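You operate a simulated robot arm through the tools that you are given. There is no shell and no other tool. Be economical: measure what you need, move in short steps, check, and stop when the job is done.

Carry out the task below with a simulated two-armed robot. There is one attempt and no reset: what you move stays moved.

Task
Put the green sleeve from the bottom shelf of the tall rack in the white tray and the grey sleeve on top of the steel weight. Take the coil from the lower shelf of the stores rack and put it on the top shelf of the stores rack. Open the upper drawer, fetch the bobbin marked "4 A" from the upper shelf of the stores rack and set it in the inside of the upper drawer, then shut the drawer. Fetch the oil tub from the lower shelf of the stores rack and set it on the shelf of the side table. Put two of the tags from the top of the crimp bench on the shelf of the fitting bench. Fetch the block marked "Form 65" from the top of the forming bench and set it on the top of the small bench. Carry the reject bin with both arms and set it on the top of the check bench. Pull the wide drawer open. Any order will do. Set down upright: bobbin.

Only the result counts: the job must be done as asked and must still hold three seconds after the hand-in. Knocking over, shifting, dropping, spilling or breaking anything else fails it.

Robot
Two 7-joint arms with fingered hands on one trunk, on a base that drives. Base frame: it is fixed to the floor where the robot stands at the start and does not move with it; the origin is under the middle of the robot, x ahead of it, y to its left, z up; the surface under the hand at the start is at about z = 420. Lengths are in mm, angles in rad, forces in N, time in s.
The left shoulder is at the start at [77, 163, 983], the right one opposite. With the tool pointing down near the work surface each hand reaches from about 100 to 700 mm from the robot's upright axis, wherever it stands, measured 20 degrees to its own side. Places, roughly: block [-9250, 4000, 750]; bobbin [-7750, 2000, 1000]; coil [-8250, 2000, 750]; inside of the upper drawer [-10700, 1600, 600]; oil tub [-7500, 2000, 750]; reject bin [-8000, -2000, 500]; shelf of the fitting bench [-6700, 2100, 300]; shelf of the side table [-8200, -1700, 500]; sleeve [500, 0, 500]; steel weight [500, -750, 500]; tag [-8250, 4250, 750]; top of the check bench [-8900, -1600, 800]; top of the small bench [-10700, 2300, 700]; top shelf of the stores rack [-8200, 2000, 1400]; upper drawer [-10700, 1600, 600]; white tray (20x12x4 cm) [500, 400, 400]; wide drawer [-1900, 400, 700]. Payload 3.6 kg a hand.
The tool frame of a hand sits at the grasp point between the pads (the TCP): z along the fingers, y along the line on which they close. The tips reach 25 mm beyond it. The gripper opens to 88 mm. The gripper's body begins 29 mm behind the TCP. The gripper is a hand of 5 fingers: y runs from the thumb to the fingers, the wrist lies at [-13, -97, -162] in the tool frame, and closing takes about 1.5 s.
Orientation is that of the tool frame in the base frame, as [roll, pitch, yaw] about the fixed x, y, z axes, in that order (R = Rz(yaw) Ry(pitch) Rx(roll)). With the fingers straight down and the wrist toward the robot, the tool's x, y and z point along [0, 1, 0], [1, 0, 0] and [0, 0, -1] of the base frame.

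Tools
- The arms move only by the tool arm_command. It takes "left_moves", "right_moves" or both (then of equal length, played together; a hand with none holds still); each is a list that holds one entry, the list of rows, each a list of 6 numbers: the shift along the tool's x, y, z in mm, then the turn, a rotation vector about the tool's x, y, z in rad. In form: [[[dx, dy, dz, rx, ry, rz], ...]]. A call has 1 to 8 rows; each row shifts and turns the commanded pose from where the row before left it, along the tool's axes as they then stand. "left_hand" and "right_hand" are, for a hand that has rows, the finger opening in mm, from 0 to 88, set as the call begins (left out, the last holds). Rows are played at 5 a second. More than 50 mm and 0.15 rad between two rows, or a gripper value outside its range, and nothing of the call is played. A pose out of reach is approached as far as the arm can. The call stops where the force on the tool passes 40 N (or 10 N more than at its start, if that is more) or the arm is blocked; 0.2 s more then pass. Each finger travels about 72 mm/s and halts on what it meets, pressing with about 30 N; the grip force reading is that of the motor and also rises with nothing between the fingers. The clock runs only during rows and for 0.2 s after the last one: add rows that do not move to give the fingers time. The reply holds the time, the measured pose of the TCP, the force on the tool along the base axes, the opening and the grip force, in the units named above and with some noise, with the torque about the TCP (base axes, N m) and any sound that the robot's microphone picked up.
- Cameras (640 x 400 px; columns grow to the right, rows downward): "scene" is now at [111.1, 45.3, 1181.6]; the picture's right is [0.18, -0.98, 0.02], its down [-0.91, -0.17, -0.37] and it looks along [0.37, 0.05, -0.93] (base axes); focal length 266 px, centre (320, 200). "left" rides on the left gripper at [-59, -79, -105] in its tool frame; the picture's right is [-0.73, -0.32, 0.61], its down [0.62, -0.68, 0.38] and it looks along [0.29, 0.66, 0.70] (tool axes); focal length 234 px, centre (320, 200). "right" rides on the right gripper at [59, -79, -105] in its tool frame; the picture's right is [-0.73, 0.32, -0.61], its down [-0.62, -0.68, 0.38] and it looks along [-0.29, 0.66, 0.70] (tool axes); focal length 234 px, centre (320, 200). There is no depth. A picture from a camera that has moved, and an enlarged one, comes with that camera's place and axes in the base frame and with its lens. The place of the scene camera against the robot may be out by one fixed shift of up to 18 mm in any direction.
- snapshot(camera): a new picture of that camera. No time passes.
- lift_body(by): slides the trunk up (or, below 0, down) by that many mm; the arms and the scene camera ride with it, the base frame stays. It gives what a move gives, with no picture.
- drive_base(legs): drives the robot by 1 to 6 legs, each [ahead, left, turn to the left] in mm, mm and rad, along the robot's own axes; the way and the turn of a leg run together, so that a leg with both is an arc; at most 1500 mm and 3.142 rad a leg. The arms and the cameras ride along, it lands a little off, and it stops where it bumps. It gives what a move gives.
- curl_fingers(index, middle, ring, little, thumb_bend, thumb_turn, hand): sets how far each is bent, from 0 (flat) to 1 (curled in); at 0.3 the hand is open as for a grip, at 0.7 the pads meet at the TCP. One left out holds its place. A second passes; each finger stops where it meets its share of the squeeze, and holds until it gets a number again. A gripper value or a shape takes the hand back. It gives what a move gives, with no picture; readings hold the bend of each and the force on index, middle, ring, little, thumb and palm. thumb_turn goes from beside the hand (0) to across from the fingers (1), as for a grip.
- set_grasp(shape, hand): the hand has 5 fingers and takes this shape, open, in about a second: jaw (thumb against the fingers, like two jaws); tri (thumb and two fingers); tip (a fingertip pinch); poke (one finger out to press); point (the index stretched); flat (the hand flat); cup (the hand cupped); fist (a fist). The gripper value then closes the fingers along that shape, each until it touches; the sizes above hold for jaw. It gives what a move gives, with no picture.
- pan_tilt(pan, tilt): turns the head with the scene camera to pan (to the left, within 1.501 rad either way) and tilt (down, from -0.506 to 1.204), counted from straight ahead of the robot. It gives what a move gives.
- inspect(camera, box): a new picture of the part [left, top, right, bottom] of that camera's present view, enlarged. No time passes.
- hand_in(): hands the job in; it is judged then, once.

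Work in short steps. Places have to be worked out from the pictures, the camera data and where the tool is seen: move nearer, look again, correct. Check each grasp and each placing, and mend what went wrong. You have 525 turns and 298 pictures in all, those below and enlarged ones among them. Open the grippers and draw the arms clear of the work before you hand the job in, unless the task says otherwise; then end with one line.

The tools are called after "Request:" by a JSON object that holds its "api" and its "payload". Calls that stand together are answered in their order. arm_command: Moves the arms, as the interface text tells. Its arguments: {"type":"object","properties":{"left_moves":{"type":"array","items":{"type":"array","items":{"type":"array","items":{"type":"number"}}}},"left_hand":{"type":"number"},"right_moves":{"type":"array","items":{"type":"array","items":{"type":"array","items":{"type":"number"}}}},"right_hand":{"type":"number"}},"required":[]} The other tools are called the same way: lift_body (by) slides the trunk up or down; set_grasp (shape, hand) gives the hand a shape; curl_fingers (index, middle, ring, little, thumb_bend, thumb_turn, hand) moves the fingers one by one; drive_base (legs) drives the base; pan_tilt (pan, tilt) turns the head that bears the scene camera; snapshot (camera) takes a picture; inspect (camera, box) takes an enlarged picture of a part of a camera's view; hand_in () hands the job in.

At the start:

```text
time: 0.0
left_tcp_pos: [329.1, 141.6, 650.2]
left_tcp_rot: [-3.134, -0.08, 1.516]
left_contact_force: [0.9, 0.0, 0.3]
left_torque: [0.01, -0.02, -0.01]
left_gripper_width: 88.0
left_gripper_force: 0.0
left_shape: jaw
left_bend: [0.3, 0.3, 0.3, 0.3, 0.3, 0.98]
left_finger forces: [0.0, 0.1, 0.0, 0.0, 0.0, 0.0]
right_tcp_pos: [303.9, -161.0, 593.5]
right_tcp_rot: [-3.133, 0.024, 1.57]
right_contact_force: [-0.4, -0.7, 0.2]
right_torque: [0.03, -0.02, 0.0]
right_gripper_width: 87.7
right_gripper_force: 0.1
right_shape: jaw
right_bend: [0.3, 0.3, 0.3, 0.3, 0.3, 0.98]
right_finger forces: [0.0, 0.1, 0.0, 0.0, 0.1, 0.1]
trunk travel left (down, up): [-524.0, 416.0]
robot x, y, heading: [-0.4, -3.4, -0.006]
head pan, tilt: [0.18, 1.182]
```

scene: 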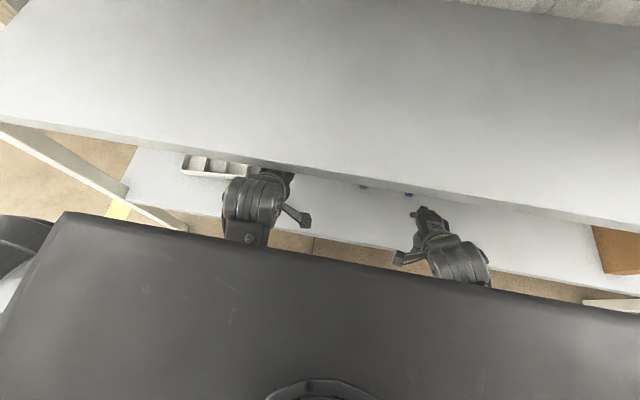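
right: 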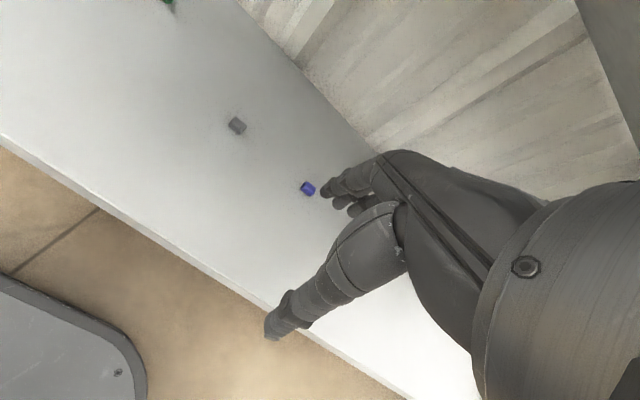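
left: 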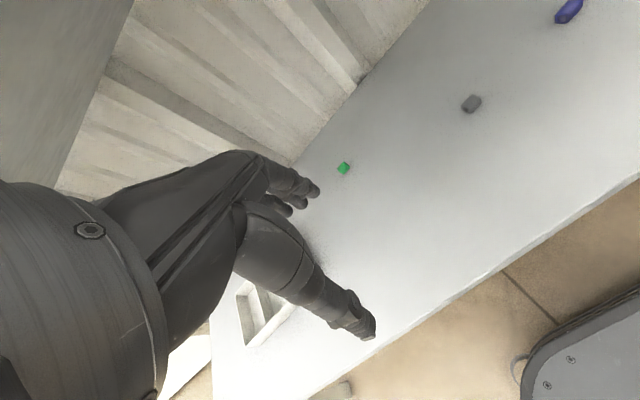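

The hands seem to be inside/above the bottom shelf of the tall rack, with a higher shelf seen in the scene view. I tilt the head to see the surroundings.

Request:
{"api": "pan_tilt", "payload": {"pan": 0, "tilt": 0.6}}

Request:
{"api": "snapshot", "payload": {"camera": "scene"}}

```text
time: 1.0
left_tcp_pos: [329.9, 140.3, 649.7]
left_tcp_rot: [-3.133, -0.096, 1.512]
left_contact_force: [0.3, -0.3, 0.0]
left_torque: [0.0, 0.01, 0.02]
left_gripper_width: 87.6
left_gripper_force: 0.1
left_shape: jaw
left_bend: [0.3, 0.3, 0.3, 0.3, 0.3, 0.98]
left_finger forces: [0.0, 0.0, 0.0, 0.0, 0.0, 0.0]
right_tcp_pos: [303.4, -164.0, 594.0]
right_tcp_rot: [-3.135, 0.019, 1.57]
right_contact_force: [-0.5, 0.1, 0.2]
right_torque: [0.0, -0.01, 0.0]
right_gripper_width: 87.6
right_gripper_force: 0.0
right_shape: jaw
right_bend: [0.3, 0.3, 0.3, 0.3, 0.3, 0.98]
right_finger forces: [0.0, 0.0, 0.0, 0.0, 0.1, 0.0]
trunk travel left (down, up): [-524.0, 416.0]
robot x, y, heading: [1.1, 3.6, 0.001]
head pan, tilt: [0.0, 0.6]
```

```text
294 pictures are left
camera scene: at [143.4, 30.3, 1225.8], right [0.0, -1.0, 0.02], down [-0.57, -0.02, -0.82], along [0.82, -0.01, -0.57], focal length 266 px, centre (320, 200)
```

scene: 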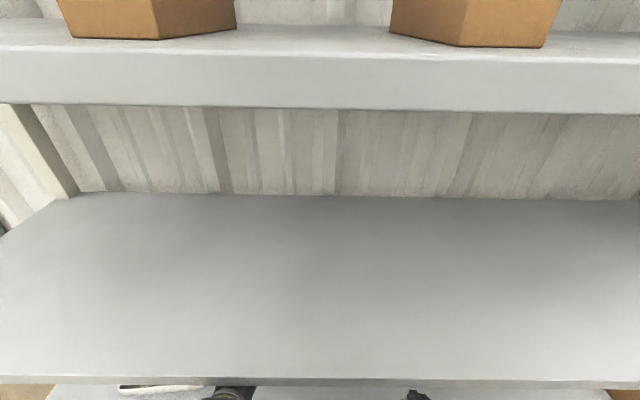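

Mid shelf front edge is about x=290, z≈850; sleeves sit under it. I look left and right before moving the base.

Request:
{"api": "pan_tilt", "payload": {"pan": 1.2, "tilt": 0.6}}

Request:
{"api": "snapshot", "payload": {"camera": "scene"}}

Request:
{"api": "pan_tilt", "payload": {"pan": -1.0, "tilt": 0.7}}

Request:
{"api": "snapshot", "payload": {"camera": "scene"}}

```text
time: 2.4
left_tcp_pos: [329.2, 140.3, 649.7]
left_tcp_rot: [-3.133, -0.096, 1.512]
left_contact_force: [-0.1, -0.1, -0.3]
left_torque: [0.0, 0.02, -0.01]
left_gripper_width: 87.9
left_gripper_force: 0.0
left_shape: jaw
left_bend: [0.3, 0.3, 0.3, 0.3, 0.3, 0.98]
left_finger forces: [0.0, 0.1, 0.1, 0.0, 0.0, 0.0]
right_tcp_pos: [303.8, -165.3, 592.6]
right_tcp_rot: [-3.135, 0.019, 1.573]
right_contact_force: [-0.2, 0.7, -0.2]
right_torque: [0.01, 0.01, -0.01]
right_gripper_width: 87.6
right_gripper_force: 0.1
right_shape: jaw
right_bend: [0.3, 0.3, 0.3, 0.3, 0.3, 0.98]
right_finger forces: [0.0, 0.1, 0.0, 0.1, 0.1, 0.1]
trunk travel left (down, up): [-524.0, 416.0]
robot x, y, heading: [0.7, -1.1, -0.0]
head pan, tilt: [1.201, 0.6]
```

```text
293 pictures are left
camera scene: at [86.8, 112.7, 1225.0], right [0.93, -0.36, 0.0], down [-0.21, -0.54, -0.81], along [0.29, 0.76, -0.58], focal length 266 px, centre (320, 200)
```

scene: 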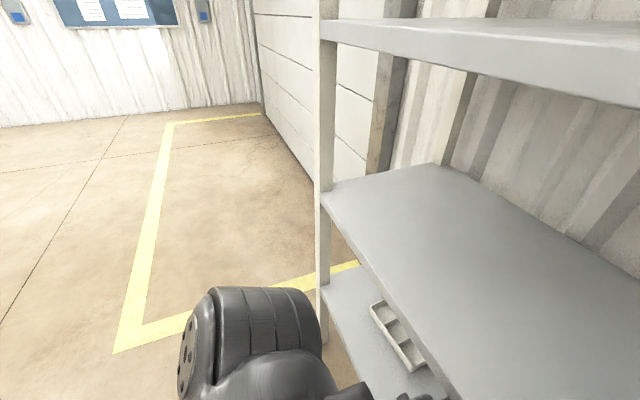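

```text
time: 4.5
left_tcp_pos: [327.5, 140.4, 649.8]
left_tcp_rot: [-3.132, -0.095, 1.512]
left_contact_force: [-0.5, -1.1, -0.5]
left_torque: [0.03, 0.01, -0.01]
left_gripper_width: 87.9
left_gripper_force: 0.1
left_shape: jaw
left_bend: [0.3, 0.3, 0.3, 0.3, 0.3, 0.98]
left_finger forces: [0.0, 0.1, 0.0, 0.0, 0.0, 0.0]
right_tcp_pos: [303.2, -164.0, 593.2]
right_tcp_rot: [-3.134, 0.02, 1.571]
right_contact_force: [0.2, 0.1, 0.1]
right_torque: [0.04, 0.0, -0.01]
right_gripper_width: 87.5
right_gripper_force: 0.1
right_shape: jaw
right_bend: [0.3, 0.3, 0.3, 0.3, 0.3, 0.98]
right_finger forces: [0.1, 0.0, 0.0, 0.1, 0.0, 0.1]
trunk travel left (down, up): [-524.0, 416.0]
robot x, y, heading: [1.7, -1.0, 0.002]
head pan, tilt: [-1.0, 0.7]
```

```text
292 pictures are left
camera scene: at [100.5, -41.2, 1219.3], right [-0.84, -0.54, 0.02], down [-0.35, 0.53, -0.77], along [0.41, -0.66, -0.63], focal length 266 px, centre (320, 200)
```

scene: 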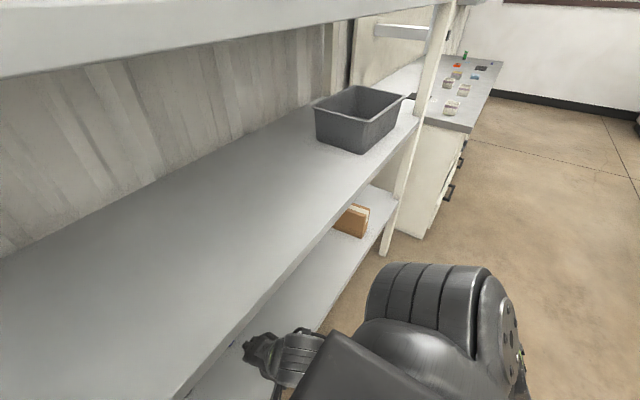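

The rack is long; the tray is at left on the bottom shelf. I drive back so the hands clear the rack and lower the trunk to look under the mid shelf.

Request:
{"api": "drive_base", "payload": {"legs": [[-500, 0, 0]]}}

Request:
{"api": "lift_body", "payload": {"by": -330}}

Request:
{"api": "pan_tilt", "payload": {"pan": 0, "tilt": 0.4}}

Request:
{"api": "snapshot", "payload": {"camera": "scene"}}

Request:
{"api": "pan_tilt", "payload": {"pan": -0.6, "tilt": 0.4}}

Request:
{"api": "snapshot", "payload": {"camera": "scene"}}

```text
time: 7.4
left_tcp_pos: [-167.1, 140.1, 650.9]
left_tcp_rot: [-3.132, -0.095, 1.516]
left_contact_force: [-0.1, 0.4, 0.3]
left_torque: [-0.03, 0.0, -0.02]
left_gripper_width: 87.7
left_gripper_force: 0.1
left_shape: jaw
left_bend: [0.3, 0.3, 0.3, 0.3, 0.3, 0.98]
left_finger forces: [0.0, 0.1, 0.1, 0.1, 0.0, 0.0]
right_tcp_pos: [-192.5, -164.6, 592.7]
right_tcp_rot: [-3.133, 0.019, 1.574]
right_contact_force: [-0.2, 1.1, -0.6]
right_torque: [0.0, -0.03, -0.01]
right_gripper_width: 87.6
right_gripper_force: 0.1
right_shape: jaw
right_bend: [0.3, 0.3, 0.3, 0.3, 0.3, 0.98]
right_finger forces: [0.1, 0.1, 0.0, 0.0, 0.0, 0.0]
trunk travel left (down, up): [-524.0, 416.0]
robot x, y, heading: [-493.2, 2.5, 0.001]
head pan, tilt: [-1.0, 0.7]
```

```text
time: 10.6
left_tcp_pos: [-169.9, 137.3, 319.6]
left_tcp_rot: [-3.129, -0.123, 1.503]
left_contact_force: [0.0, -0.4, 0.8]
left_torque: [-0.02, -0.04, -0.02]
left_gripper_width: 87.6
left_gripper_force: 0.1
left_shape: jaw
left_bend: [0.3, 0.3, 0.3, 0.3, 0.3, 0.98]
left_finger forces: [0.0, 0.0, 0.0, 0.0, 0.1, 0.1]
right_tcp_pos: [-194.3, -171.9, 262.5]
right_tcp_rot: [-3.135, 0.012, 1.571]
right_contact_force: [-0.2, -0.3, 0.4]
right_torque: [-0.01, -0.02, 0.03]
right_gripper_width: 87.9
right_gripper_force: 0.1
right_shape: jaw
right_bend: [0.3, 0.3, 0.3, 0.3, 0.3, 0.98]
right_finger forces: [0.0, 0.0, 0.1, 0.1, 0.1, 0.1]
trunk travel left (down, up): [-194.0, 746.0]
robot x, y, heading: [-490.5, -1.5, 0.005]
head pan, tilt: [-1.0, 0.7]
```

```text
time: 11.9
left_tcp_pos: [-169.9, 137.7, 319.5]
left_tcp_rot: [-3.132, -0.126, 1.504]
left_contact_force: [0.4, -0.9, -0.8]
left_torque: [0.0, 0.0, 0.01]
left_gripper_width: 87.7
left_gripper_force: 0.1
left_shape: jaw
left_bend: [0.3, 0.3, 0.3, 0.3, 0.3, 0.98]
left_finger forces: [0.0, 0.0, 0.1, 0.0, 0.0, 0.1]
right_tcp_pos: [-194.0, -171.3, 263.5]
right_tcp_rot: [-3.134, 0.012, 1.571]
right_contact_force: [0.3, -0.8, -0.3]
right_torque: [-0.01, -0.02, 0.0]
right_gripper_width: 87.9
right_gripper_force: 0.0
right_shape: jaw
right_bend: [0.3, 0.3, 0.3, 0.3, 0.3, 0.98]
right_finger forces: [0.1, 0.1, 0.0, 0.0, 0.1, 0.0]
trunk travel left (down, up): [-194.0, 746.0]
robot x, y, heading: [-494.1, 2.1, 0.002]
head pan, tilt: [0.0, 0.4]
```

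```text
291 pictures are left
camera scene: at [-351.0, 19.4, 914.7], right [0.0, -1.0, 0.01], down [-0.39, -0.01, -0.92], along [0.92, 0.0, -0.39], focal length 266 px, centre (320, 200)
```

scene: 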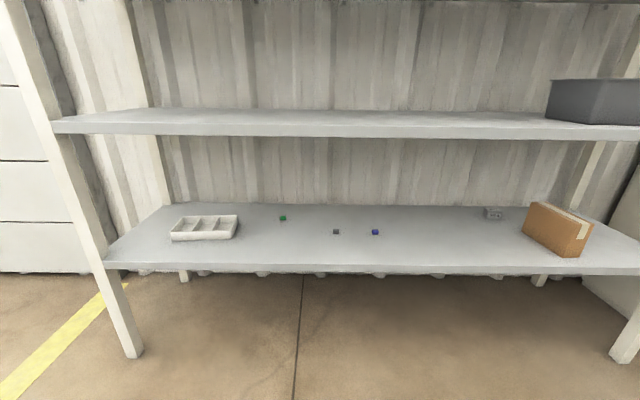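

```text
time: 12.9
left_tcp_pos: [-170.8, 137.0, 318.8]
left_tcp_rot: [-3.134, -0.124, 1.503]
left_contact_force: [0.0, 0.1, -0.2]
left_torque: [0.02, 0.0, 0.02]
left_gripper_width: 87.6
left_gripper_force: 0.1
left_shape: jaw
left_bend: [0.3, 0.3, 0.3, 0.3, 0.3, 0.98]
left_finger forces: [0.0, 0.1, 0.0, 0.0, 0.0, 0.0]
right_tcp_pos: [-194.3, -171.0, 262.3]
right_tcp_rot: [-3.136, 0.015, 1.573]
right_contact_force: [-0.6, 0.7, 1.1]
right_torque: [0.01, 0.0, -0.01]
right_gripper_width: 87.6
right_gripper_force: 0.1
right_shape: jaw
right_bend: [0.3, 0.3, 0.3, 0.3, 0.3, 0.98]
right_finger forces: [0.0, 0.0, 0.0, 0.1, 0.0, 0.1]
trunk travel left (down, up): [-194.0, 746.0]
robot x, y, heading: [-494.4, -2.7, 0.005]
head pan, tilt: [-0.6, 0.4]
```

```text
290 pictures are left
camera scene: at [-367.9, -32.4, 915.0], right [-0.56, -0.83, 0.01], down [-0.33, 0.21, -0.92], along [0.76, -0.52, -0.39], focal length 266 px, centre (320, 200)
```

scene: 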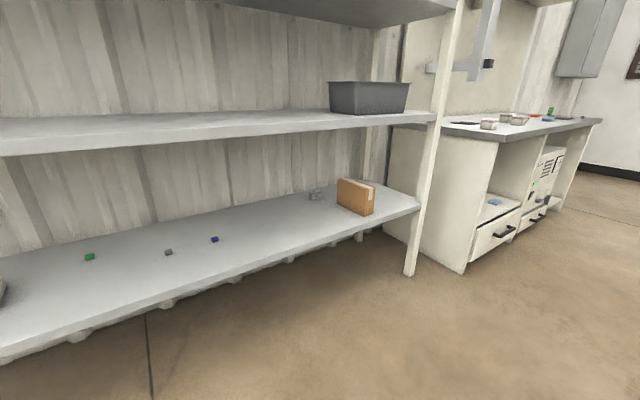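

Positions estimated: green ≈[598,166], grey ≈[496,-40], tray ≈[484,430], steel weight ≈[645,-696], shelf gap z 420–803. I raise both hands relative to the trunk so that they enter between the shelves.

Request:
{"api": "arm_command", "payload": {"left_moves": [[[0, 0, -48, 0, 0, 0], [0, 0, -48, 0, -0.06, 0], [0, 0, -48, 0, -0.06, 0], [0, 0, -48, 0, 0, 0], [0, 0, -48, 0, 0, 0], [0, 0, 0, 0, 0, 0]]], "right_moves": [[[0, 0, -48, 0, 0, 0], [0, 0, -48, 0, 0, 0], [0, 0, -48, 0, 0, 0], [0, 0, -48, 0, 0, 0], [0, 0, -48, 0, 0, 0], [0, 0, -40, 0, 0, 0]]]}}

Request:
{"api": "inspect", "payload": {"camera": "scene", "box": [280, 160, 400, 240]}}

```text
time: 13.3
left_tcp_pos: [-171.2, 165.9, 324.7]
left_tcp_rot: [-3.094, -0.344, 1.381]
left_contact_force: [0.0, -0.8, 0.4]
left_torque: [-0.01, 0.01, -0.01]
left_gripper_width: 88.1
left_gripper_force: 0.0
left_shape: jaw
left_bend: [0.3, 0.3, 0.3, 0.3, 0.3, 0.98]
left_finger forces: [0.1, 0.0, 0.1, 0.0, 0.1, 0.1]
left hand out of reach, approached as far as the arm can: row 1, 2
right_tcp_pos: [-189.1, -172.5, 297.6]
right_tcp_rot: [-3.14, 0.005, 1.574]
right_contact_force: [-0.5, 0.0, 0.4]
right_torque: [0.02, 0.0, 0.03]
right_gripper_width: 88.0
right_gripper_force: 0.1
right_shape: jaw
right_bend: [0.3, 0.3, 0.3, 0.3, 0.3, 0.98]
right_finger forces: [0.1, 0.1, 0.0, 0.0, 0.0, 0.1]
right hand out of reach, approached as far as the arm can: row 1, 2
trunk travel left (down, up): [-194.0, 746.0]
robot x, y, heading: [-496.3, 2.7, -0.001]
head pan, tilt: [-0.6, 0.4]
stopped in row 2 (left hand): the arm was blocked; the commanded pose is now the measured one
```

```text
5.00 times, centred on (340, 200) of scene
camera zoom: at [-370.7, -40.4, 914.3], right [-0.56, -0.83, 0.0], down [-0.32, 0.22, -0.92], along [0.76, -0.52, -0.39], focal length 1330 px, centre (220, 200)
```

zoom: 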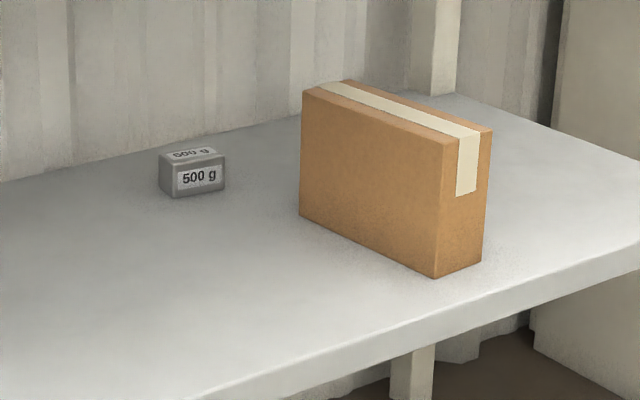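

The arms fold up against the trunk; I move the hands forward first, straightening the left one.

Request:
{"api": "arm_command", "payload": {"left_moves": [[[0, 40, 0, 0, -0.06, -0.03], [0, 40, 0, 0, -0.06, -0.03], [0, 40, 0, 0, -0.06, -0.03], [0, 40, 0, 0, -0.06, -0.03], [0, 0, 0, 0, -0.06, -0.03], [0, 0, 0, 0, -0.05, -0.04]]], "right_moves": [[[0, 40, 0, 0, 0, 0], [0, 40, 0, 0, 0, 0], [0, 40, 0, 0, 0, 0], [0, 40, 0, 0, 0, 0], [0, 0, 0, 0, 0, 0], [0, 0, 0, 0, 0, 0]]]}}

```text
time: 14.0
left_tcp_pos: [-98.0, 200.3, 316.4]
left_tcp_rot: [-3.079, -0.401, 1.404]
left_contact_force: [0.4, -0.9, 0.0]
left_torque: [0.01, 0.01, -0.01]
left_gripper_width: 87.8
left_gripper_force: 0.0
left_shape: jaw
left_bend: [0.3, 0.3, 0.3, 0.3, 0.3, 0.98]
left_finger forces: [0.0, 0.1, 0.0, 0.0, 0.0, 0.0]
right_tcp_pos: [-106.6, -172.1, 299.8]
right_tcp_rot: [3.139, 0.001, 1.571]
right_contact_force: [0.6, -0.6, 0.9]
right_torque: [0.0, -0.02, 0.02]
right_gripper_width: 87.9
right_gripper_force: 0.0
right_shape: jaw
right_bend: [0.3, 0.3, 0.3, 0.3, 0.3, 0.98]
right_finger forces: [0.0, 0.1, 0.0, 0.0, 0.1, 0.0]
trunk travel left (down, up): [-194.0, 746.0]
robot x, y, heading: [-495.7, 2.7, -0.0]
head pan, tilt: [-0.6, 0.4]
stopped in row 3 (left hand): the arm was blocked; the commanded pose is now the measured one
```

The left arm seems at a joint limit; I move just forward and up without turning.

Request:
{"api": "arm_command", "payload": {"left_moves": [[[0, 40, 0, 0, 0, 0], [0, 40, 0, 0, 0, 0], [0, 40, 0, 0, 0, 0], [0, 0, 0, 0, 0, 0]]]}}

Request:
{"api": "arm_command", "payload": {"right_moves": [[[0, 40, 0, 0, 0, 0], [0, 40, 0, 0, 0, 0], [0, 0, -45, 0, 0, 0], [0, 0, -45, 0, 0, 0], [0, 0, -45, 0, 0, 0], [0, 0, -45, 0, 0, 0]]]}}

```text
time: 15.0
left_tcp_pos: [20.8, 181.9, 310.1]
left_tcp_rot: [-3.082, -0.396, 1.406]
left_contact_force: [0.3, 0.5, 0.5]
left_torque: [-0.01, 0.0, 0.0]
left_gripper_width: 88.0
left_gripper_force: 0.1
left_shape: jaw
left_bend: [0.3, 0.3, 0.3, 0.3, 0.3, 0.98]
left_finger forces: [0.0, 0.0, 0.0, 0.0, 0.0, 0.0]
right_tcp_pos: [-107.8, -172.8, 299.8]
right_tcp_rot: [3.138, -0.003, 1.571]
right_contact_force: [-0.5, -0.8, 0.3]
right_torque: [0.0, -0.04, 0.01]
right_gripper_width: 87.7
right_gripper_force: 0.2
right_shape: jaw
right_bend: [0.3, 0.3, 0.3, 0.3, 0.3, 0.98]
right_finger forces: [0.0, 0.0, 0.1, 0.0, 0.0, 0.0]
trunk travel left (down, up): [-194.0, 746.0]
robot x, y, heading: [-491.6, -2.0, 0.003]
head pan, tilt: [-0.6, 0.4]
```

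```text
time: 15.8
left_tcp_pos: [19.3, 181.1, 310.1]
left_tcp_rot: [-3.079, -0.397, 1.401]
left_contact_force: [0.0, 0.1, 0.3]
left_torque: [-0.02, -0.02, -0.01]
left_gripper_width: 88.2
left_gripper_force: 0.0
left_shape: jaw
left_bend: [0.3, 0.3, 0.3, 0.3, 0.3, 0.98]
left_finger forces: [0.1, 0.0, 0.1, 0.0, 0.0, 0.0]
right_tcp_pos: [-31.0, -242.2, 305.3]
right_tcp_rot: [-3.131, 0.187, 1.568]
right_contact_force: [0.8, -0.1, -0.5]
right_torque: [-0.04, 0.0, 0.0]
right_gripper_width: 87.9
right_gripper_force: 0.1
right_shape: jaw
right_bend: [0.3, 0.3, 0.3, 0.3, 0.3, 0.98]
right_finger forces: [0.1, 0.0, 0.1, 0.1, 0.0, 0.0]
right hand out of reach, approached as far as the arm can: row 3, 4
trunk travel left (down, up): [-194.0, 746.0]
robot x, y, heading: [-495.9, -3.2, 0.002]
head pan, tilt: [-0.6, 0.4]
stopped in row 4 (right hand): the arm was blocked; the commanded pose is now the measured one
```

With the shoulder this low, tool-down poses are limited. I raise the trunk again to about 100 below the start, so tool-down hands hang at z≈540.

Request:
{"api": "lift_body", "payload": {"by": 230}}

Request:
{"api": "arm_command", "payload": {"left_moves": [[[0, 0, 30, 0, -0.08, -0.03], [0, 0, 30, 0, -0.08, -0.03], [0, 0, 0, 0, -0.08, -0.03], [0, 0, 0, 0, -0.08, -0.03], [0, 0, 0, 0, -0.08, -0.05], [0, 0, 0, 0, 0, 0]]], "right_moves": [[[0, 0, 30, 0, 0.09, 0], [0, 0, 30, 0, 0.09, 0], [0, 0, 0, 0, 0, 0], [0, 0, 0, 0, 0, 0], [0, 0, 0, 0, 0, 0], [0, 0, 0, 0, 0, 0]]]}}

```text
time: 18.3
left_tcp_pos: [20.8, 181.7, 539.4]
left_tcp_rot: [-3.078, -0.396, 1.401]
left_contact_force: [0.0, -0.1, -0.4]
left_torque: [0.0, -0.02, -0.01]
left_gripper_width: 88.0
left_gripper_force: 0.0
left_shape: jaw
left_bend: [0.3, 0.3, 0.3, 0.3, 0.3, 0.98]
left_finger forces: [0.0, 0.0, 0.2, 0.0, 0.0, 0.0]
right_tcp_pos: [-31.6, -240.7, 536.8]
right_tcp_rot: [-3.132, 0.185, 1.567]
right_contact_force: [0.5, 0.1, 0.3]
right_torque: [-0.01, 0.02, 0.0]
right_gripper_width: 87.9
right_gripper_force: 0.1
right_shape: jaw
right_bend: [0.3, 0.3, 0.3, 0.3, 0.3, 0.98]
right_finger forces: [0.1, 0.0, 0.1, 0.0, 0.1, 0.0]
trunk travel left (down, up): [-424.0, 516.0]
robot x, y, heading: [-491.1, -0.8, -0.002]
head pan, tilt: [-0.6, 0.4]
```

```text
time: 19.7
left_tcp_pos: [20.0, 201.7, 482.2]
left_tcp_rot: [-3.113, -0.004, 1.594]
left_contact_force: [-0.8, -0.1, 0.6]
left_torque: [0.0, -0.01, 0.0]
left_gripper_width: 87.9
left_gripper_force: 0.2
left_shape: jaw
left_bend: [0.3, 0.3, 0.3, 0.3, 0.3, 0.98]
left_finger forces: [0.0, 0.1, 0.0, 0.0, 0.1, 0.1]
right_tcp_pos: [-33.3, -247.6, 474.9]
right_tcp_rot: [-3.132, 0.001, 1.566]
right_contact_force: [0.3, 0.3, 0.3]
right_torque: [0.01, -0.01, 0.0]
right_gripper_width: 87.8
right_gripper_force: 0.0
right_shape: jaw
right_bend: [0.3, 0.3, 0.3, 0.3, 0.3, 0.98]
right_finger forces: [0.1, 0.0, 0.1, 0.0, 0.1, 0.0]
trunk travel left (down, up): [-424.0, 516.0]
robot x, y, heading: [-492.6, -0.4, -0.0]
head pan, tilt: [-0.6, 0.4]
```

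Good. Drive 420 mm forward into the rack gap and look with the hand cameras.

Request:
{"api": "drive_base", "payload": {"legs": [[420, 0, 0]]}}

Request:
{"api": "snapshot", "payload": {"camera": "left"}}

Request:
{"api": "snapshot", "payload": {"camera": "right"}}

```text
time: 22.2
left_tcp_pos: [437.4, 205.8, 482.5]
left_tcp_rot: [-3.113, -0.002, 1.598]
left_contact_force: [1.0, -0.3, 0.1]
left_torque: [0.02, 0.01, 0.02]
left_gripper_width: 87.9
left_gripper_force: 0.0
left_shape: jaw
left_bend: [0.3, 0.3, 0.3, 0.3, 0.3, 0.98]
left_finger forces: [0.0, 0.0, 0.0, 0.0, 0.0, 0.0]
right_tcp_pos: [386.1, -244.3, 474.0]
right_tcp_rot: [-3.129, 0.003, 1.571]
right_contact_force: [-1.1, -1.2, -0.2]
right_torque: [0.02, 0.02, 0.03]
right_gripper_width: 87.8
right_gripper_force: 0.0
right_shape: jaw
right_bend: [0.3, 0.3, 0.3, 0.3, 0.3, 0.98]
right_finger forces: [0.0, 0.0, 0.0, 0.0, 0.0, 0.0]
trunk travel left (down, up): [-424.0, 516.0]
robot x, y, heading: [-77.6, 1.1, 0.006]
head pan, tilt: [-0.6, 0.4]
```

```text
288 pictures are left
camera left: at [363.2, 144.3, 588.9], right [-0.32, -0.73, -0.6], down [-0.71, 0.61, -0.36], along [0.63, 0.31, -0.71], focal length 234 px, centre (320, 200)
```

left: 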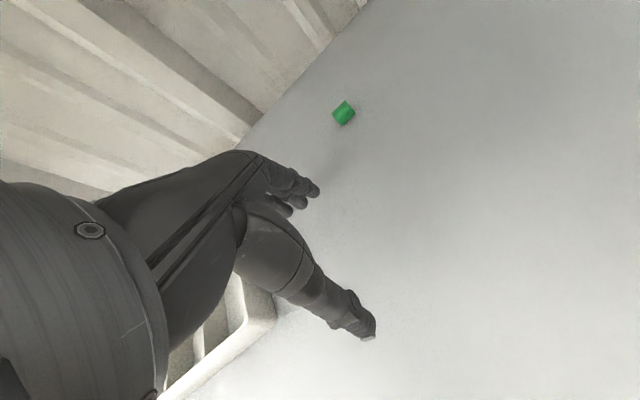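

```text
287 pictures are left
camera right: at [308.6, -185.8, 581.1], right [0.33, -0.73, 0.6], down [-0.69, -0.62, -0.37], along [0.65, -0.29, -0.7], focal length 234 px, centre (320, 200)
```

right: 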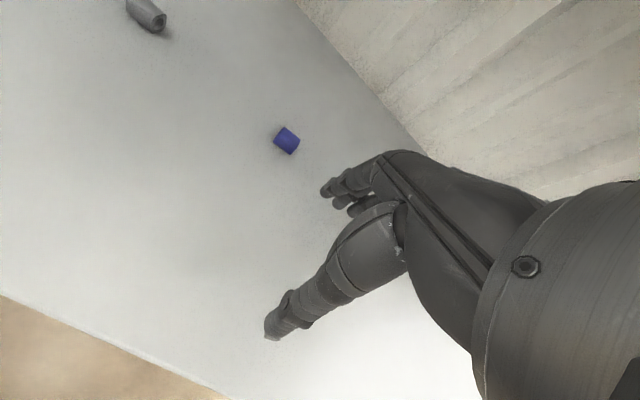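

Green sleeve ≈[576,147]. I zoom in on both to see whether the sleeves lie or stand.

Request:
{"api": "inspect", "payload": {"camera": "left", "box": [280, 60, 400, 135]}}

Request:
{"api": "inspect", "payload": {"camera": "right", "box": [90, 0, 210, 75]}}

```text
5.33 times, centred on (340, 98) of left
camera zoom: at [363.2, 144.3, 588.9], right [-0.32, -0.73, -0.6], down [-0.71, 0.61, -0.36], along [0.63, 0.31, -0.71], focal length 1249 px, centre (213, 747)
```

zoom: 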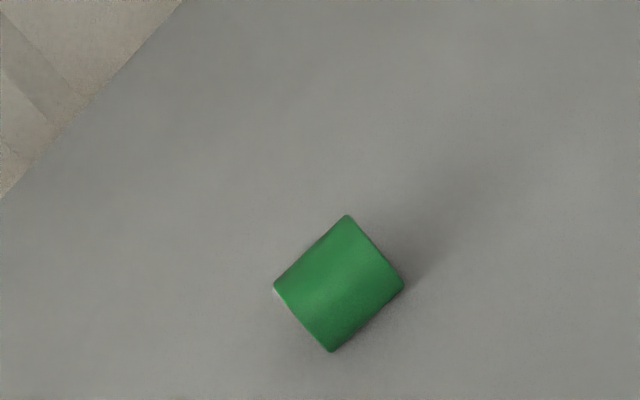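

```text
5.33 times, centred on (150, 38) of right
camera zoom: at [308.6, -185.8, 581.1], right [0.33, -0.73, 0.6], down [-0.69, -0.62, -0.37], along [0.65, -0.29, -0.7], focal length 1249 px, centre (1227, 1067)
```

zoom: 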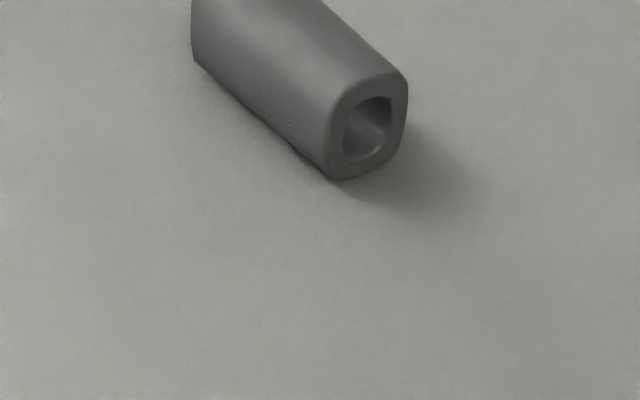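

Both lie with their axes roughly along y, so closing along x suits. I move the left hand above the green sleeve.

Request:
{"api": "arm_command", "payload": {"left_moves": [[[-15, 35, 0, 0, 0, 0], [-15, 35, 0, 0, 0, 0], [-15, 35, 0, 0, 0, 0], [-13, 30, 0, 0, 0, 0], [0, 0, 0, 0, 0, 0]]]}}

Request:
{"api": "snapshot", "payload": {"camera": "left"}}

```text
time: 23.4
left_tcp_pos: [573.0, 151.5, 479.2]
left_tcp_rot: [-3.115, -0.003, 1.595]
left_contact_force: [0.0, 0.7, -0.6]
left_torque: [-0.02, -0.01, 0.03]
left_gripper_width: 87.9
left_gripper_force: 0.1
left_shape: jaw
left_bend: [0.3, 0.3, 0.3, 0.3, 0.3, 0.98]
left_finger forces: [0.0, 0.0, 0.0, 0.0, 0.0, 0.0]
right_tcp_pos: [386.9, -243.4, 475.6]
right_tcp_rot: [-3.131, 0.001, 1.569]
right_contact_force: [0.0, 0.0, 0.3]
right_torque: [0.01, -0.01, 0.0]
right_gripper_width: 87.9
right_gripper_force: 0.1
right_shape: jaw
right_bend: [0.3, 0.3, 0.3, 0.3, 0.3, 0.98]
right_finger forces: [0.0, 0.1, 0.0, 0.0, 0.1, 0.0]
trunk travel left (down, up): [-424.0, 516.0]
robot x, y, heading: [-75.3, 2.1, 0.003]
head pan, tilt: [-0.6, 0.4]
```

```text
284 pictures are left
camera left: at [499.1, 89.3, 585.4], right [-0.32, -0.73, -0.6], down [-0.71, 0.61, -0.36], along [0.63, 0.31, -0.71], focal length 234 px, centre (320, 200)
```

left: 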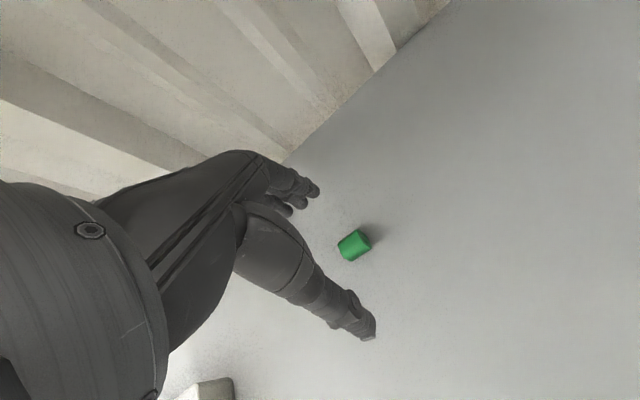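

Sleeve at ≈[578,146]; I shift slightly and descend until the tips nearly touch the shelf.

Request:
{"api": "arm_command", "payload": {"left_moves": [[[-5, 4, 10, 0, 0, 0], [0, 0, 10, 0, 0, 0], [0, 0, 8, 0, 0, 0], [0, 0, 0, 0, 0, 0]]]}}

Request:
{"api": "snapshot", "payload": {"camera": "left"}}

```text
time: 24.4
left_tcp_pos: [576.0, 148.0, 450.5]
left_tcp_rot: [-3.113, -0.003, 1.596]
left_contact_force: [-0.3, 0.2, 0.5]
left_torque: [0.02, -0.01, -0.01]
left_gripper_width: 87.7
left_gripper_force: 0.1
left_shape: jaw
left_bend: [0.3, 0.3, 0.3, 0.3, 0.3, 0.98]
left_finger forces: [0.0, 0.0, 0.0, 0.0, 0.0, 0.1]
right_tcp_pos: [386.4, -243.6, 475.1]
right_tcp_rot: [-3.13, 0.004, 1.572]
right_contact_force: [0.1, -0.2, 0.8]
right_torque: [0.0, -0.01, 0.04]
right_gripper_width: 87.8
right_gripper_force: 0.1
right_shape: jaw
right_bend: [0.3, 0.3, 0.3, 0.3, 0.3, 0.98]
right_finger forces: [0.0, 0.0, 0.0, 0.1, 0.1, 0.2]
trunk travel left (down, up): [-424.0, 516.0]
robot x, y, heading: [-76.8, 1.3, 0.007]
head pan, tilt: [-0.6, 0.4]
```

```text
283 pictures are left
camera left: at [501.9, 85.8, 556.7], right [-0.32, -0.73, -0.6], down [-0.71, 0.61, -0.36], along [0.63, 0.31, -0.71], focal length 234 px, centre (320, 200)
```

left: 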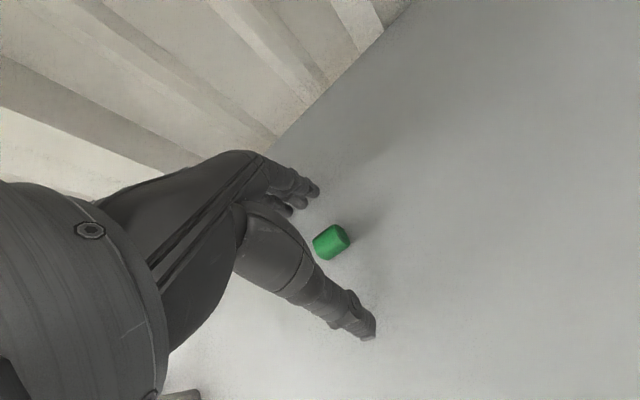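

Sleeve is right at the projected grasp point. Lower 3 mm and close.

Request:
{"api": "arm_command", "payload": {"left_hand": 10, "left_moves": [[[0, 0, 3, 0, 0, 0], [0, 0, 0, 0, 0, 0], [0, 0, 0, 0, 0, 0], [0, 0, 0, 0, 0, 0], [0, 0, 0, 0, 0, 0], [0, 0, 0, 0, 0, 0], [0, 0, 0, 0, 0, 0]]]}}

Request:
{"api": "snapshot", "payload": {"camera": "left"}}

```text
time: 26.0
left_tcp_pos: [575.8, 147.4, 448.5]
left_tcp_rot: [-3.113, -0.002, 1.598]
left_contact_force: [0.2, -0.3, 1.1]
left_torque: [-0.03, -0.01, 0.01]
left_gripper_width: 10.8
left_gripper_force: 0.1
left_shape: jaw
left_bend: [0.72, 0.62, 0.62, 0.6, 0.73, 1.0]
left_finger forces: [0.9, 0.8, 0.0, 0.1, 1.4, 0.0]
right_tcp_pos: [387.1, -243.9, 475.6]
right_tcp_rot: [-3.13, 0.002, 1.57]
right_contact_force: [0.8, 0.5, 0.0]
right_torque: [0.04, 0.02, -0.01]
right_gripper_width: 88.0
right_gripper_force: 0.2
right_shape: jaw
right_bend: [0.3, 0.3, 0.3, 0.3, 0.3, 0.98]
right_finger forces: [0.0, 0.0, 0.1, 0.0, 0.0, 0.0]
trunk travel left (down, up): [-424.0, 516.0]
robot x, y, heading: [-78.4, -2.7, 0.005]
head pan, tilt: [-0.6, 0.4]
```

```text
282 pictures are left
camera left: at [501.8, 85.5, 554.5], right [-0.32, -0.73, -0.6], down [-0.71, 0.61, -0.36], along [0.63, 0.31, -0.71], focal length 234 px, centre (320, 200)
```

left: 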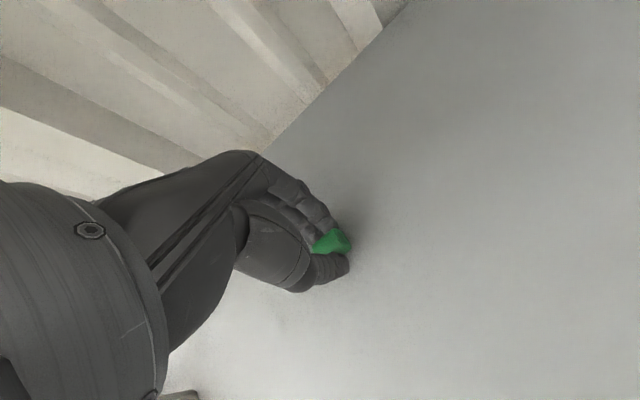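

It's held lightly; I close fully for grip and lift.

Request:
{"api": "arm_command", "payload": {"left_hand": 0, "left_moves": [[[0, 0, 0, 0, 0, 0], [0, 0, 0, 0, 0, 0], [0, 0, 0, 0, 0, 0], [0, 0, -15, 0, 0, 0], [0, 0, -25, 0, 0, 0], [0, 0, -25, 0, 0, 0]]]}}

Request:
{"api": "snapshot", "payload": {"camera": "left"}}

```text
time: 27.4
left_tcp_pos: [577.9, 145.2, 512.3]
left_tcp_rot: [-3.113, -0.006, 1.596]
left_contact_force: [-0.1, -0.5, 0.5]
left_torque: [-0.02, -0.02, 0.02]
left_gripper_width: 11.3
left_gripper_force: 29.8
left_shape: jaw
left_bend: [0.72, 0.62, 0.7, 0.7, 0.75, 1.0]
left_finger forces: [17.1, 9.4, 0.1, 0.0, 26.5, 0.1]
right_tcp_pos: [385.5, -243.8, 474.9]
right_tcp_rot: [-3.132, 0.001, 1.57]
right_contact_force: [0.0, -0.1, 0.2]
right_torque: [-0.02, 0.01, -0.01]
right_gripper_width: 87.6
right_gripper_force: 0.0
right_shape: jaw
right_bend: [0.3, 0.3, 0.3, 0.3, 0.3, 0.98]
right_finger forces: [0.1, 0.0, 0.0, 0.1, 0.0, 0.0]
trunk travel left (down, up): [-424.0, 516.0]
robot x, y, heading: [-75.0, -2.2, 0.003]
head pan, tilt: [-0.6, 0.4]
```

```text
281 pictures are left
camera left: at [503.9, 84.2, 619.0], right [-0.32, -0.73, -0.6], down [-0.71, 0.61, -0.36], along [0.63, 0.31, -0.71], focal length 234 px, centre (320, 200)
```

left: 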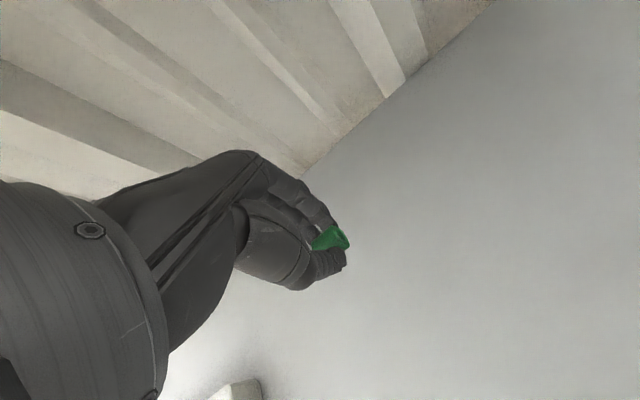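

Held firmly. I carry it towards the tray (leftwards, somewhat back), then look.

Request:
{"api": "arm_command", "payload": {"left_moves": [[[35, -15, -10, 0, 0, 0], [35, -15, -10, 0, 0, 0], [35, -15, 0, 0, 0, 0], [35, -15, 0, 0, 0, 0], [0, 0, 0, 0, 0, 0]]]}}

Request:
{"api": "snapshot", "payload": {"camera": "left"}}

```text
time: 28.6
left_tcp_pos: [514.7, 285.9, 533.9]
left_tcp_rot: [-3.114, -0.002, 1.596]
left_contact_force: [-0.3, -0.1, 0.2]
left_torque: [0.01, 0.03, 0.0]
left_gripper_width: 11.1
left_gripper_force: 30.1
left_shape: jaw
left_bend: [0.72, 0.62, 0.7, 0.7, 0.75, 1.0]
left_finger forces: [17.1, 9.3, 0.1, 0.0, 26.6, 0.1]
right_tcp_pos: [386.0, -245.0, 475.1]
right_tcp_rot: [-3.134, 0.003, 1.57]
right_contact_force: [0.3, 0.1, -0.6]
right_torque: [-0.01, 0.0, -0.01]
right_gripper_width: 87.9
right_gripper_force: 0.1
right_shape: jaw
right_bend: [0.3, 0.3, 0.3, 0.3, 0.3, 0.98]
right_finger forces: [0.1, 0.1, 0.1, 0.1, 0.0, 0.0]
trunk travel left (down, up): [-424.0, 516.0]
robot x, y, heading: [-77.2, 0.6, 0.007]
head pan, tilt: [-0.6, 0.4]
```

```text
280 pictures are left
camera left: at [440.7, 224.4, 641.3], right [-0.32, -0.73, -0.6], down [-0.71, 0.61, -0.36], along [0.63, 0.31, -0.71], focal length 234 px, centre (320, 200)
```

left: 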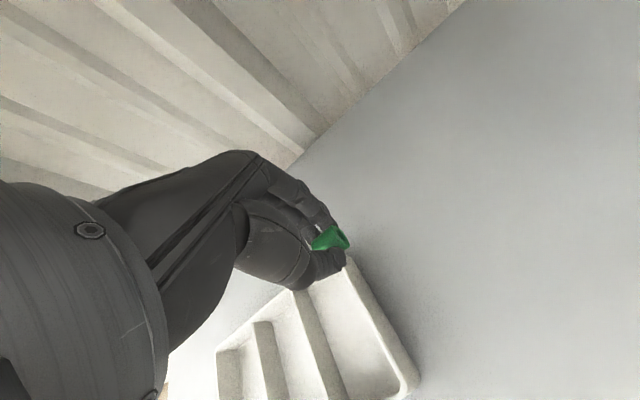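

The tray spans x≈420–530, y≈297–495 with three compartments; the right one is centred near [478,330]. I move above it and lower.

Request:
{"api": "arm_command", "payload": {"left_moves": [[[22, -18, 0, 0, 0, 0], [22, -18, 0, 0, 0, 0], [0, 0, 0, 0, 0, 0], [0, 0, 0, 0, 0, 0]]]}}

Request:
{"api": "snapshot", "payload": {"camera": "left"}}

```text
time: 29.6
left_tcp_pos: [478.9, 328.8, 536.1]
left_tcp_rot: [-3.115, -0.002, 1.597]
left_contact_force: [0.1, -0.7, 0.2]
left_torque: [0.02, 0.0, 0.01]
left_gripper_width: 10.8
left_gripper_force: 30.0
left_shape: jaw
left_bend: [0.72, 0.62, 0.7, 0.7, 0.75, 1.0]
left_finger forces: [17.2, 9.3, 0.1, 0.0, 26.6, 0.1]
right_tcp_pos: [386.2, -244.6, 475.1]
right_tcp_rot: [-3.132, 0.001, 1.57]
right_contact_force: [0.2, 0.1, 0.2]
right_torque: [-0.02, -0.02, 0.0]
right_gripper_width: 88.0
right_gripper_force: 0.0
right_shape: jaw
right_bend: [0.3, 0.3, 0.3, 0.3, 0.3, 0.98]
right_finger forces: [0.0, 0.1, 0.0, 0.0, 0.1, 0.0]
trunk travel left (down, up): [-424.0, 516.0]
robot x, y, heading: [-76.5, 3.7, 0.008]
head pan, tilt: [-0.6, 0.4]
```

```text
279 pictures are left
camera left: at [404.2, 267.1, 642.0], right [-0.32, -0.73, -0.6], down [-0.71, 0.61, -0.36], along [0.63, 0.31, -0.71], focal length 234 px, centre (320, 200)
```

left: 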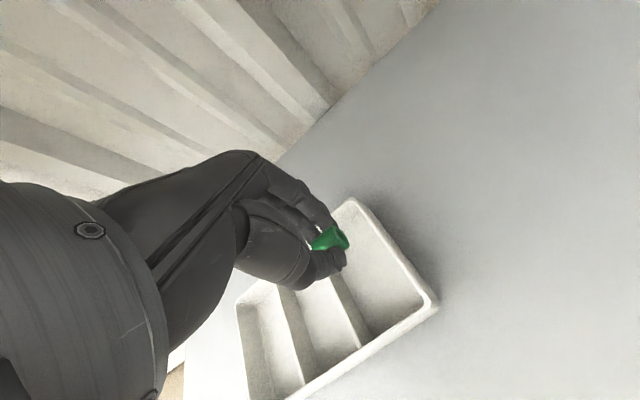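

Sleeve is above the right compartment's middle. Lower 50 mm and open.

Request:
{"api": "arm_command", "payload": {"left_moves": [[[0, 3, 20, 0, 0, 0], [0, 0, 20, 0, 0, 0], [0, 0, 10, 0, 0, 0], [0, 0, 6, 0, 0, 0], [0, 0, 0, 0, 0, 0]]]}}

Request:
{"api": "snapshot", "payload": {"camera": "left"}}

```text
time: 30.8
left_tcp_pos: [479.3, 328.5, 478.5]
left_tcp_rot: [-3.114, -0.003, 1.598]
left_contact_force: [0.5, -0.3, -0.6]
left_torque: [0.0, -0.02, 0.04]
left_gripper_width: 11.2
left_gripper_force: 30.7
left_shape: jaw
left_bend: [0.72, 0.62, 0.7, 0.7, 0.75, 1.0]
left_finger forces: [17.2, 9.4, 0.1, 0.0, 26.6, 0.0]
right_tcp_pos: [386.1, -243.2, 473.9]
right_tcp_rot: [-3.131, 0.003, 1.571]
right_contact_force: [0.1, -0.1, 0.1]
right_torque: [-0.03, 0.0, 0.03]
right_gripper_width: 88.0
right_gripper_force: 0.0
right_shape: jaw
right_bend: [0.3, 0.3, 0.3, 0.3, 0.3, 0.98]
right_finger forces: [0.0, 0.1, 0.1, 0.1, 0.1, 0.1]
trunk travel left (down, up): [-424.0, 516.0]
robot x, y, heading: [-78.4, -2.4, 0.003]
head pan, tilt: [-0.6, 0.4]
```

```text
278 pictures are left
camera left: at [405.7, 267.0, 586.4], right [-0.32, -0.73, -0.6], down [-0.71, 0.61, -0.36], along [0.63, 0.31, -0.71], focal length 234 px, centre (320, 200)
```

left: 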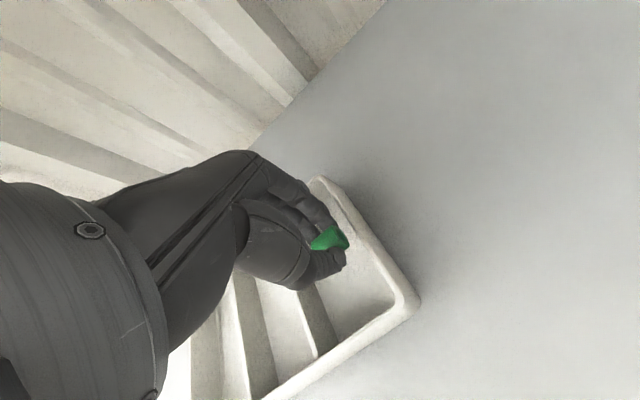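

No contact; 8 mm lower, then open to ~50 mm.

Request:
{"api": "arm_command", "payload": {"left_moves": [[[0, 0, 8, 0, 0, 0], [0, 0, 0, 0, 0, 0]]]}}

Request:
{"api": "arm_command", "payload": {"left_hand": 50, "left_moves": [[[0, 0, 0, 0, 0, 0], [0, 0, 0, 0, 0, 0], [0, 0, 0, 0, 0, 0], [0, 0, -25, 0, 0, 0], [0, 0, -30, 0, 0, 0]]]}}

Request:
{"api": "snapshot", "payload": {"camera": "left"}}

```text
time: 31.4
left_tcp_pos: [479.6, 328.6, 472.1]
left_tcp_rot: [-3.113, -0.003, 1.597]
left_contact_force: [0.5, 0.7, 0.8]
left_torque: [0.0, 0.03, 0.03]
left_gripper_width: 11.2
left_gripper_force: 30.1
left_shape: jaw
left_bend: [0.72, 0.62, 0.7, 0.7, 0.75, 1.0]
left_finger forces: [17.3, 9.4, 0.0, 0.0, 26.7, 0.0]
right_tcp_pos: [386.5, -243.4, 475.3]
right_tcp_rot: [-3.131, 0.001, 1.572]
right_contact_force: [-0.3, 0.0, 0.5]
right_torque: [0.0, 0.01, 0.0]
right_gripper_width: 87.9
right_gripper_force: 0.1
right_shape: jaw
right_bend: [0.3, 0.3, 0.3, 0.3, 0.3, 0.98]
right_finger forces: [0.1, 0.0, 0.0, 0.1, 0.1, 0.1]
trunk travel left (down, up): [-424.0, 516.0]
robot x, y, heading: [-78.4, -0.2, 0.005]
head pan, tilt: [-0.6, 0.4]
```

```text
time: 32.6
left_tcp_pos: [479.9, 326.1, 527.0]
left_tcp_rot: [-3.114, -0.004, 1.597]
left_contact_force: [0.5, -0.1, -0.5]
left_torque: [0.0, -0.01, 0.02]
left_gripper_width: 49.7
left_gripper_force: 0.0
left_shape: jaw
left_bend: [0.74, 0.42, 0.38, 0.43, 0.66, 1.0]
left_finger forces: [0.1, 0.1, 0.0, 0.0, 0.0, 0.0]
right_tcp_pos: [386.9, -243.5, 475.2]
right_tcp_rot: [-3.131, 0.003, 1.57]
right_contact_force: [-0.3, 0.1, 0.4]
right_torque: [0.0, 0.0, 0.01]
right_gripper_width: 87.6
right_gripper_force: 0.2
right_shape: jaw
right_bend: [0.3, 0.3, 0.3, 0.3, 0.3, 0.98]
right_finger forces: [0.1, 0.1, 0.1, 0.0, 0.0, 0.0]
trunk travel left (down, up): [-424.0, 516.0]
robot x, y, heading: [-76.3, 4.9, 0.006]
head pan, tilt: [-0.6, 0.4]
```

```text
277 pictures are left
camera left: at [406.7, 265.2, 634.3], right [-0.32, -0.73, -0.6], down [-0.71, 0.61, -0.36], along [0.63, 0.31, -0.71], focal length 234 px, centre (320, 200)
```

left: 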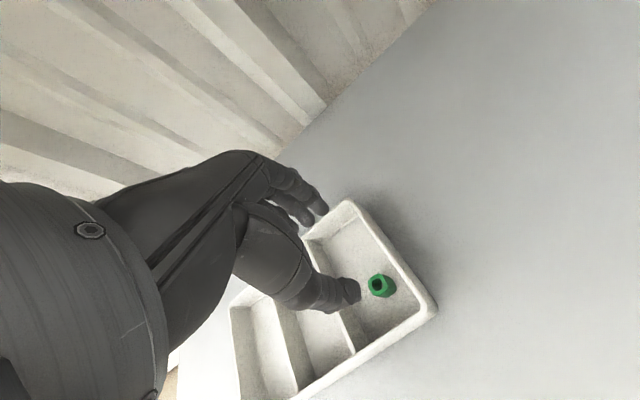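

Green sleeve is in the tray. Now open the left hand and move the right hand over the grey sleeve at ≈[480,-48], travelling above the blue one.

Request:
{"api": "arm_command", "payload": {"left_hand": 88, "left_moves": [[[0, 0, -5, 0, 0, 0], [0, 0, 0, 0, 0, 0], [0, 0, 0, 0, 0, 0], [0, 0, 0, 0, 0, 0], [0, 0, 0, 0, 0, 0], [0, 0, 0, 0, 0, 0]]], "right_moves": [[[0, 0, -30, 0, 0, 0], [40, 20, 0, 0, 0, 0], [40, 20, 0, 0, 0, 0], [40, 20, 0, 0, 0, 0], [40, 20, 0, 0, 0, 0], [35, 13, 0, 0, 0, 0]]]}}

Request:
{"api": "snapshot", "payload": {"camera": "right"}}

```text
time: 34.2
left_tcp_pos: [481.7, 327.3, 531.6]
left_tcp_rot: [-3.112, -0.002, 1.596]
left_contact_force: [0.5, -0.7, -0.3]
left_torque: [0.01, 0.04, 0.02]
left_gripper_width: 87.4
left_gripper_force: 0.0
left_shape: jaw
left_bend: [0.3, 0.3, 0.3, 0.3, 0.3, 0.98]
left_finger forces: [0.0, 0.0, 0.0, 0.1, 0.0, 0.0]
right_tcp_pos: [477.9, -113.7, 481.7]
right_tcp_rot: [-3.12, 0.129, 1.534]
right_contact_force: [-0.4, 0.1, -0.3]
right_torque: [-0.02, 0.01, -0.03]
right_gripper_width: 87.7
right_gripper_force: 0.0
right_shape: jaw
right_bend: [0.3, 0.3, 0.3, 0.3, 0.3, 0.98]
right_finger forces: [0.0, 0.0, 0.0, 0.0, 0.0, 0.0]
trunk travel left (down, up): [-424.0, 516.0]
robot x, y, heading: [-79.1, -0.8, 0.009]
head pan, tilt: [-0.6, 0.4]
stopped in row 6 (right hand): the arm was blocked; the commanded pose is now the measured one
```

```text
276 pictures are left
camera right: at [403.5, -39.6, 580.8], right [0.31, -0.65, 0.69], down [-0.71, -0.64, -0.29], along [0.63, -0.4, -0.67], focal length 234 px, centre (320, 200)
```

right: 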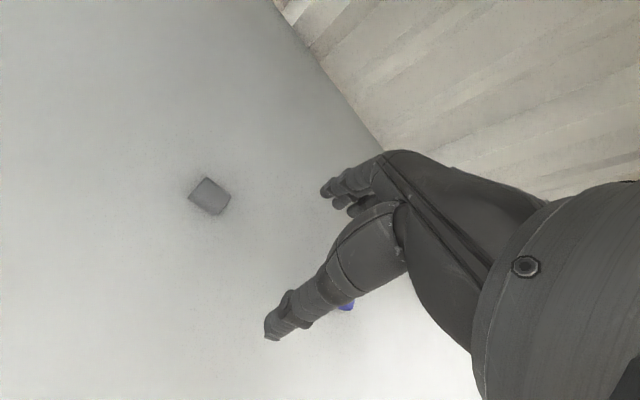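

Right arm hits its cross-reach limit; sleeve is at ≈[478,-53]. I restore the hands a little to the right and drive the base 140 mm left.

Request:
{"api": "arm_command", "payload": {"left_moves": [[[-40, 0, 0, 0, 0, 0], [-40, 0, 0, 0, 0, 0], [-40, 0, 0, 0, 0, 0], [0, 0, 0, 0, 0, 0]]], "right_moves": [[[-30, 0, -10, 0, 0.04, -0.02], [-30, 0, -10, 0, 0.04, -0.02], [0, 0, 0, 0, 0.05, 0], [0, 0, 0, 0, 0, 0]]]}}

Request:
{"api": "drive_base", "payload": {"legs": [[0, 140, 0]]}}

Request:
{"api": "snapshot", "payload": {"camera": "right"}}

```text
time: 35.2
left_tcp_pos: [483.2, 205.5, 528.9]
left_tcp_rot: [-3.113, -0.004, 1.597]
left_contact_force: [-0.2, 0.2, -0.5]
left_torque: [0.01, 0.03, -0.04]
left_gripper_width: 87.7
left_gripper_force: 0.0
left_shape: jaw
left_bend: [0.3, 0.3, 0.3, 0.3, 0.3, 0.98]
left_finger forces: [0.0, 0.0, 0.0, 0.0, 0.0, 0.0]
right_tcp_pos: [477.5, -169.0, 510.0]
right_tcp_rot: [-3.117, -0.008, 1.576]
right_contact_force: [-0.7, -0.4, 0.5]
right_torque: [0.01, 0.0, 0.02]
right_gripper_width: 87.9
right_gripper_force: 0.0
right_shape: jaw
right_bend: [0.3, 0.3, 0.3, 0.3, 0.3, 0.98]
right_finger forces: [0.1, 0.1, 0.1, 0.0, 0.0, 0.1]
trunk travel left (down, up): [-424.0, 516.0]
robot x, y, heading: [-80.0, -1.4, 0.006]
head pan, tilt: [-0.6, 0.4]
```

```text
time: 36.6
left_tcp_pos: [482.4, 348.9, 527.6]
left_tcp_rot: [-3.115, -0.004, 1.597]
left_contact_force: [-1.2, 0.1, 0.1]
left_torque: [0.0, -0.04, -0.01]
left_gripper_width: 87.6
left_gripper_force: 0.0
left_shape: jaw
left_bend: [0.3, 0.3, 0.3, 0.3, 0.3, 0.98]
left_finger forces: [0.0, 0.1, 0.0, 0.1, 0.0, 0.0]
right_tcp_pos: [477.6, -24.4, 510.2]
right_tcp_rot: [-3.115, -0.006, 1.574]
right_contact_force: [0.1, -0.3, 0.1]
right_torque: [0.0, -0.01, 0.01]
right_gripper_width: 88.0
right_gripper_force: 0.1
right_shape: jaw
right_bend: [0.3, 0.3, 0.3, 0.3, 0.3, 0.98]
right_finger forces: [0.1, 0.0, 0.1, 0.0, 0.0, 0.0]
trunk travel left (down, up): [-424.0, 516.0]
robot x, y, heading: [-77.0, 141.6, 0.005]
head pan, tilt: [-0.6, 0.4]
```

```text
275 pictures are left
camera right: at [400.0, 31.7, 617.3], right [0.34, -0.73, 0.59], down [-0.69, -0.62, -0.37], along [0.64, -0.28, -0.71], focal length 234 px, centre (320, 200)
```

right: 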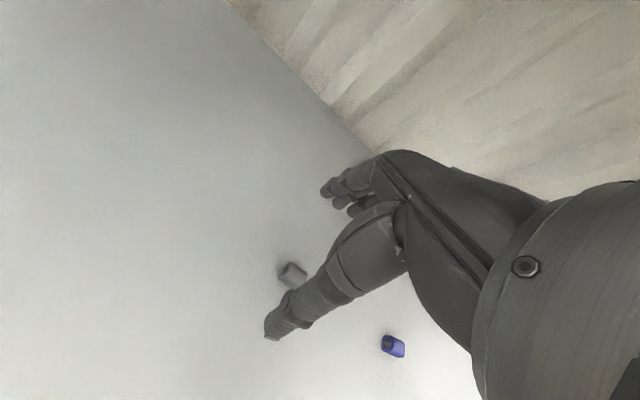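

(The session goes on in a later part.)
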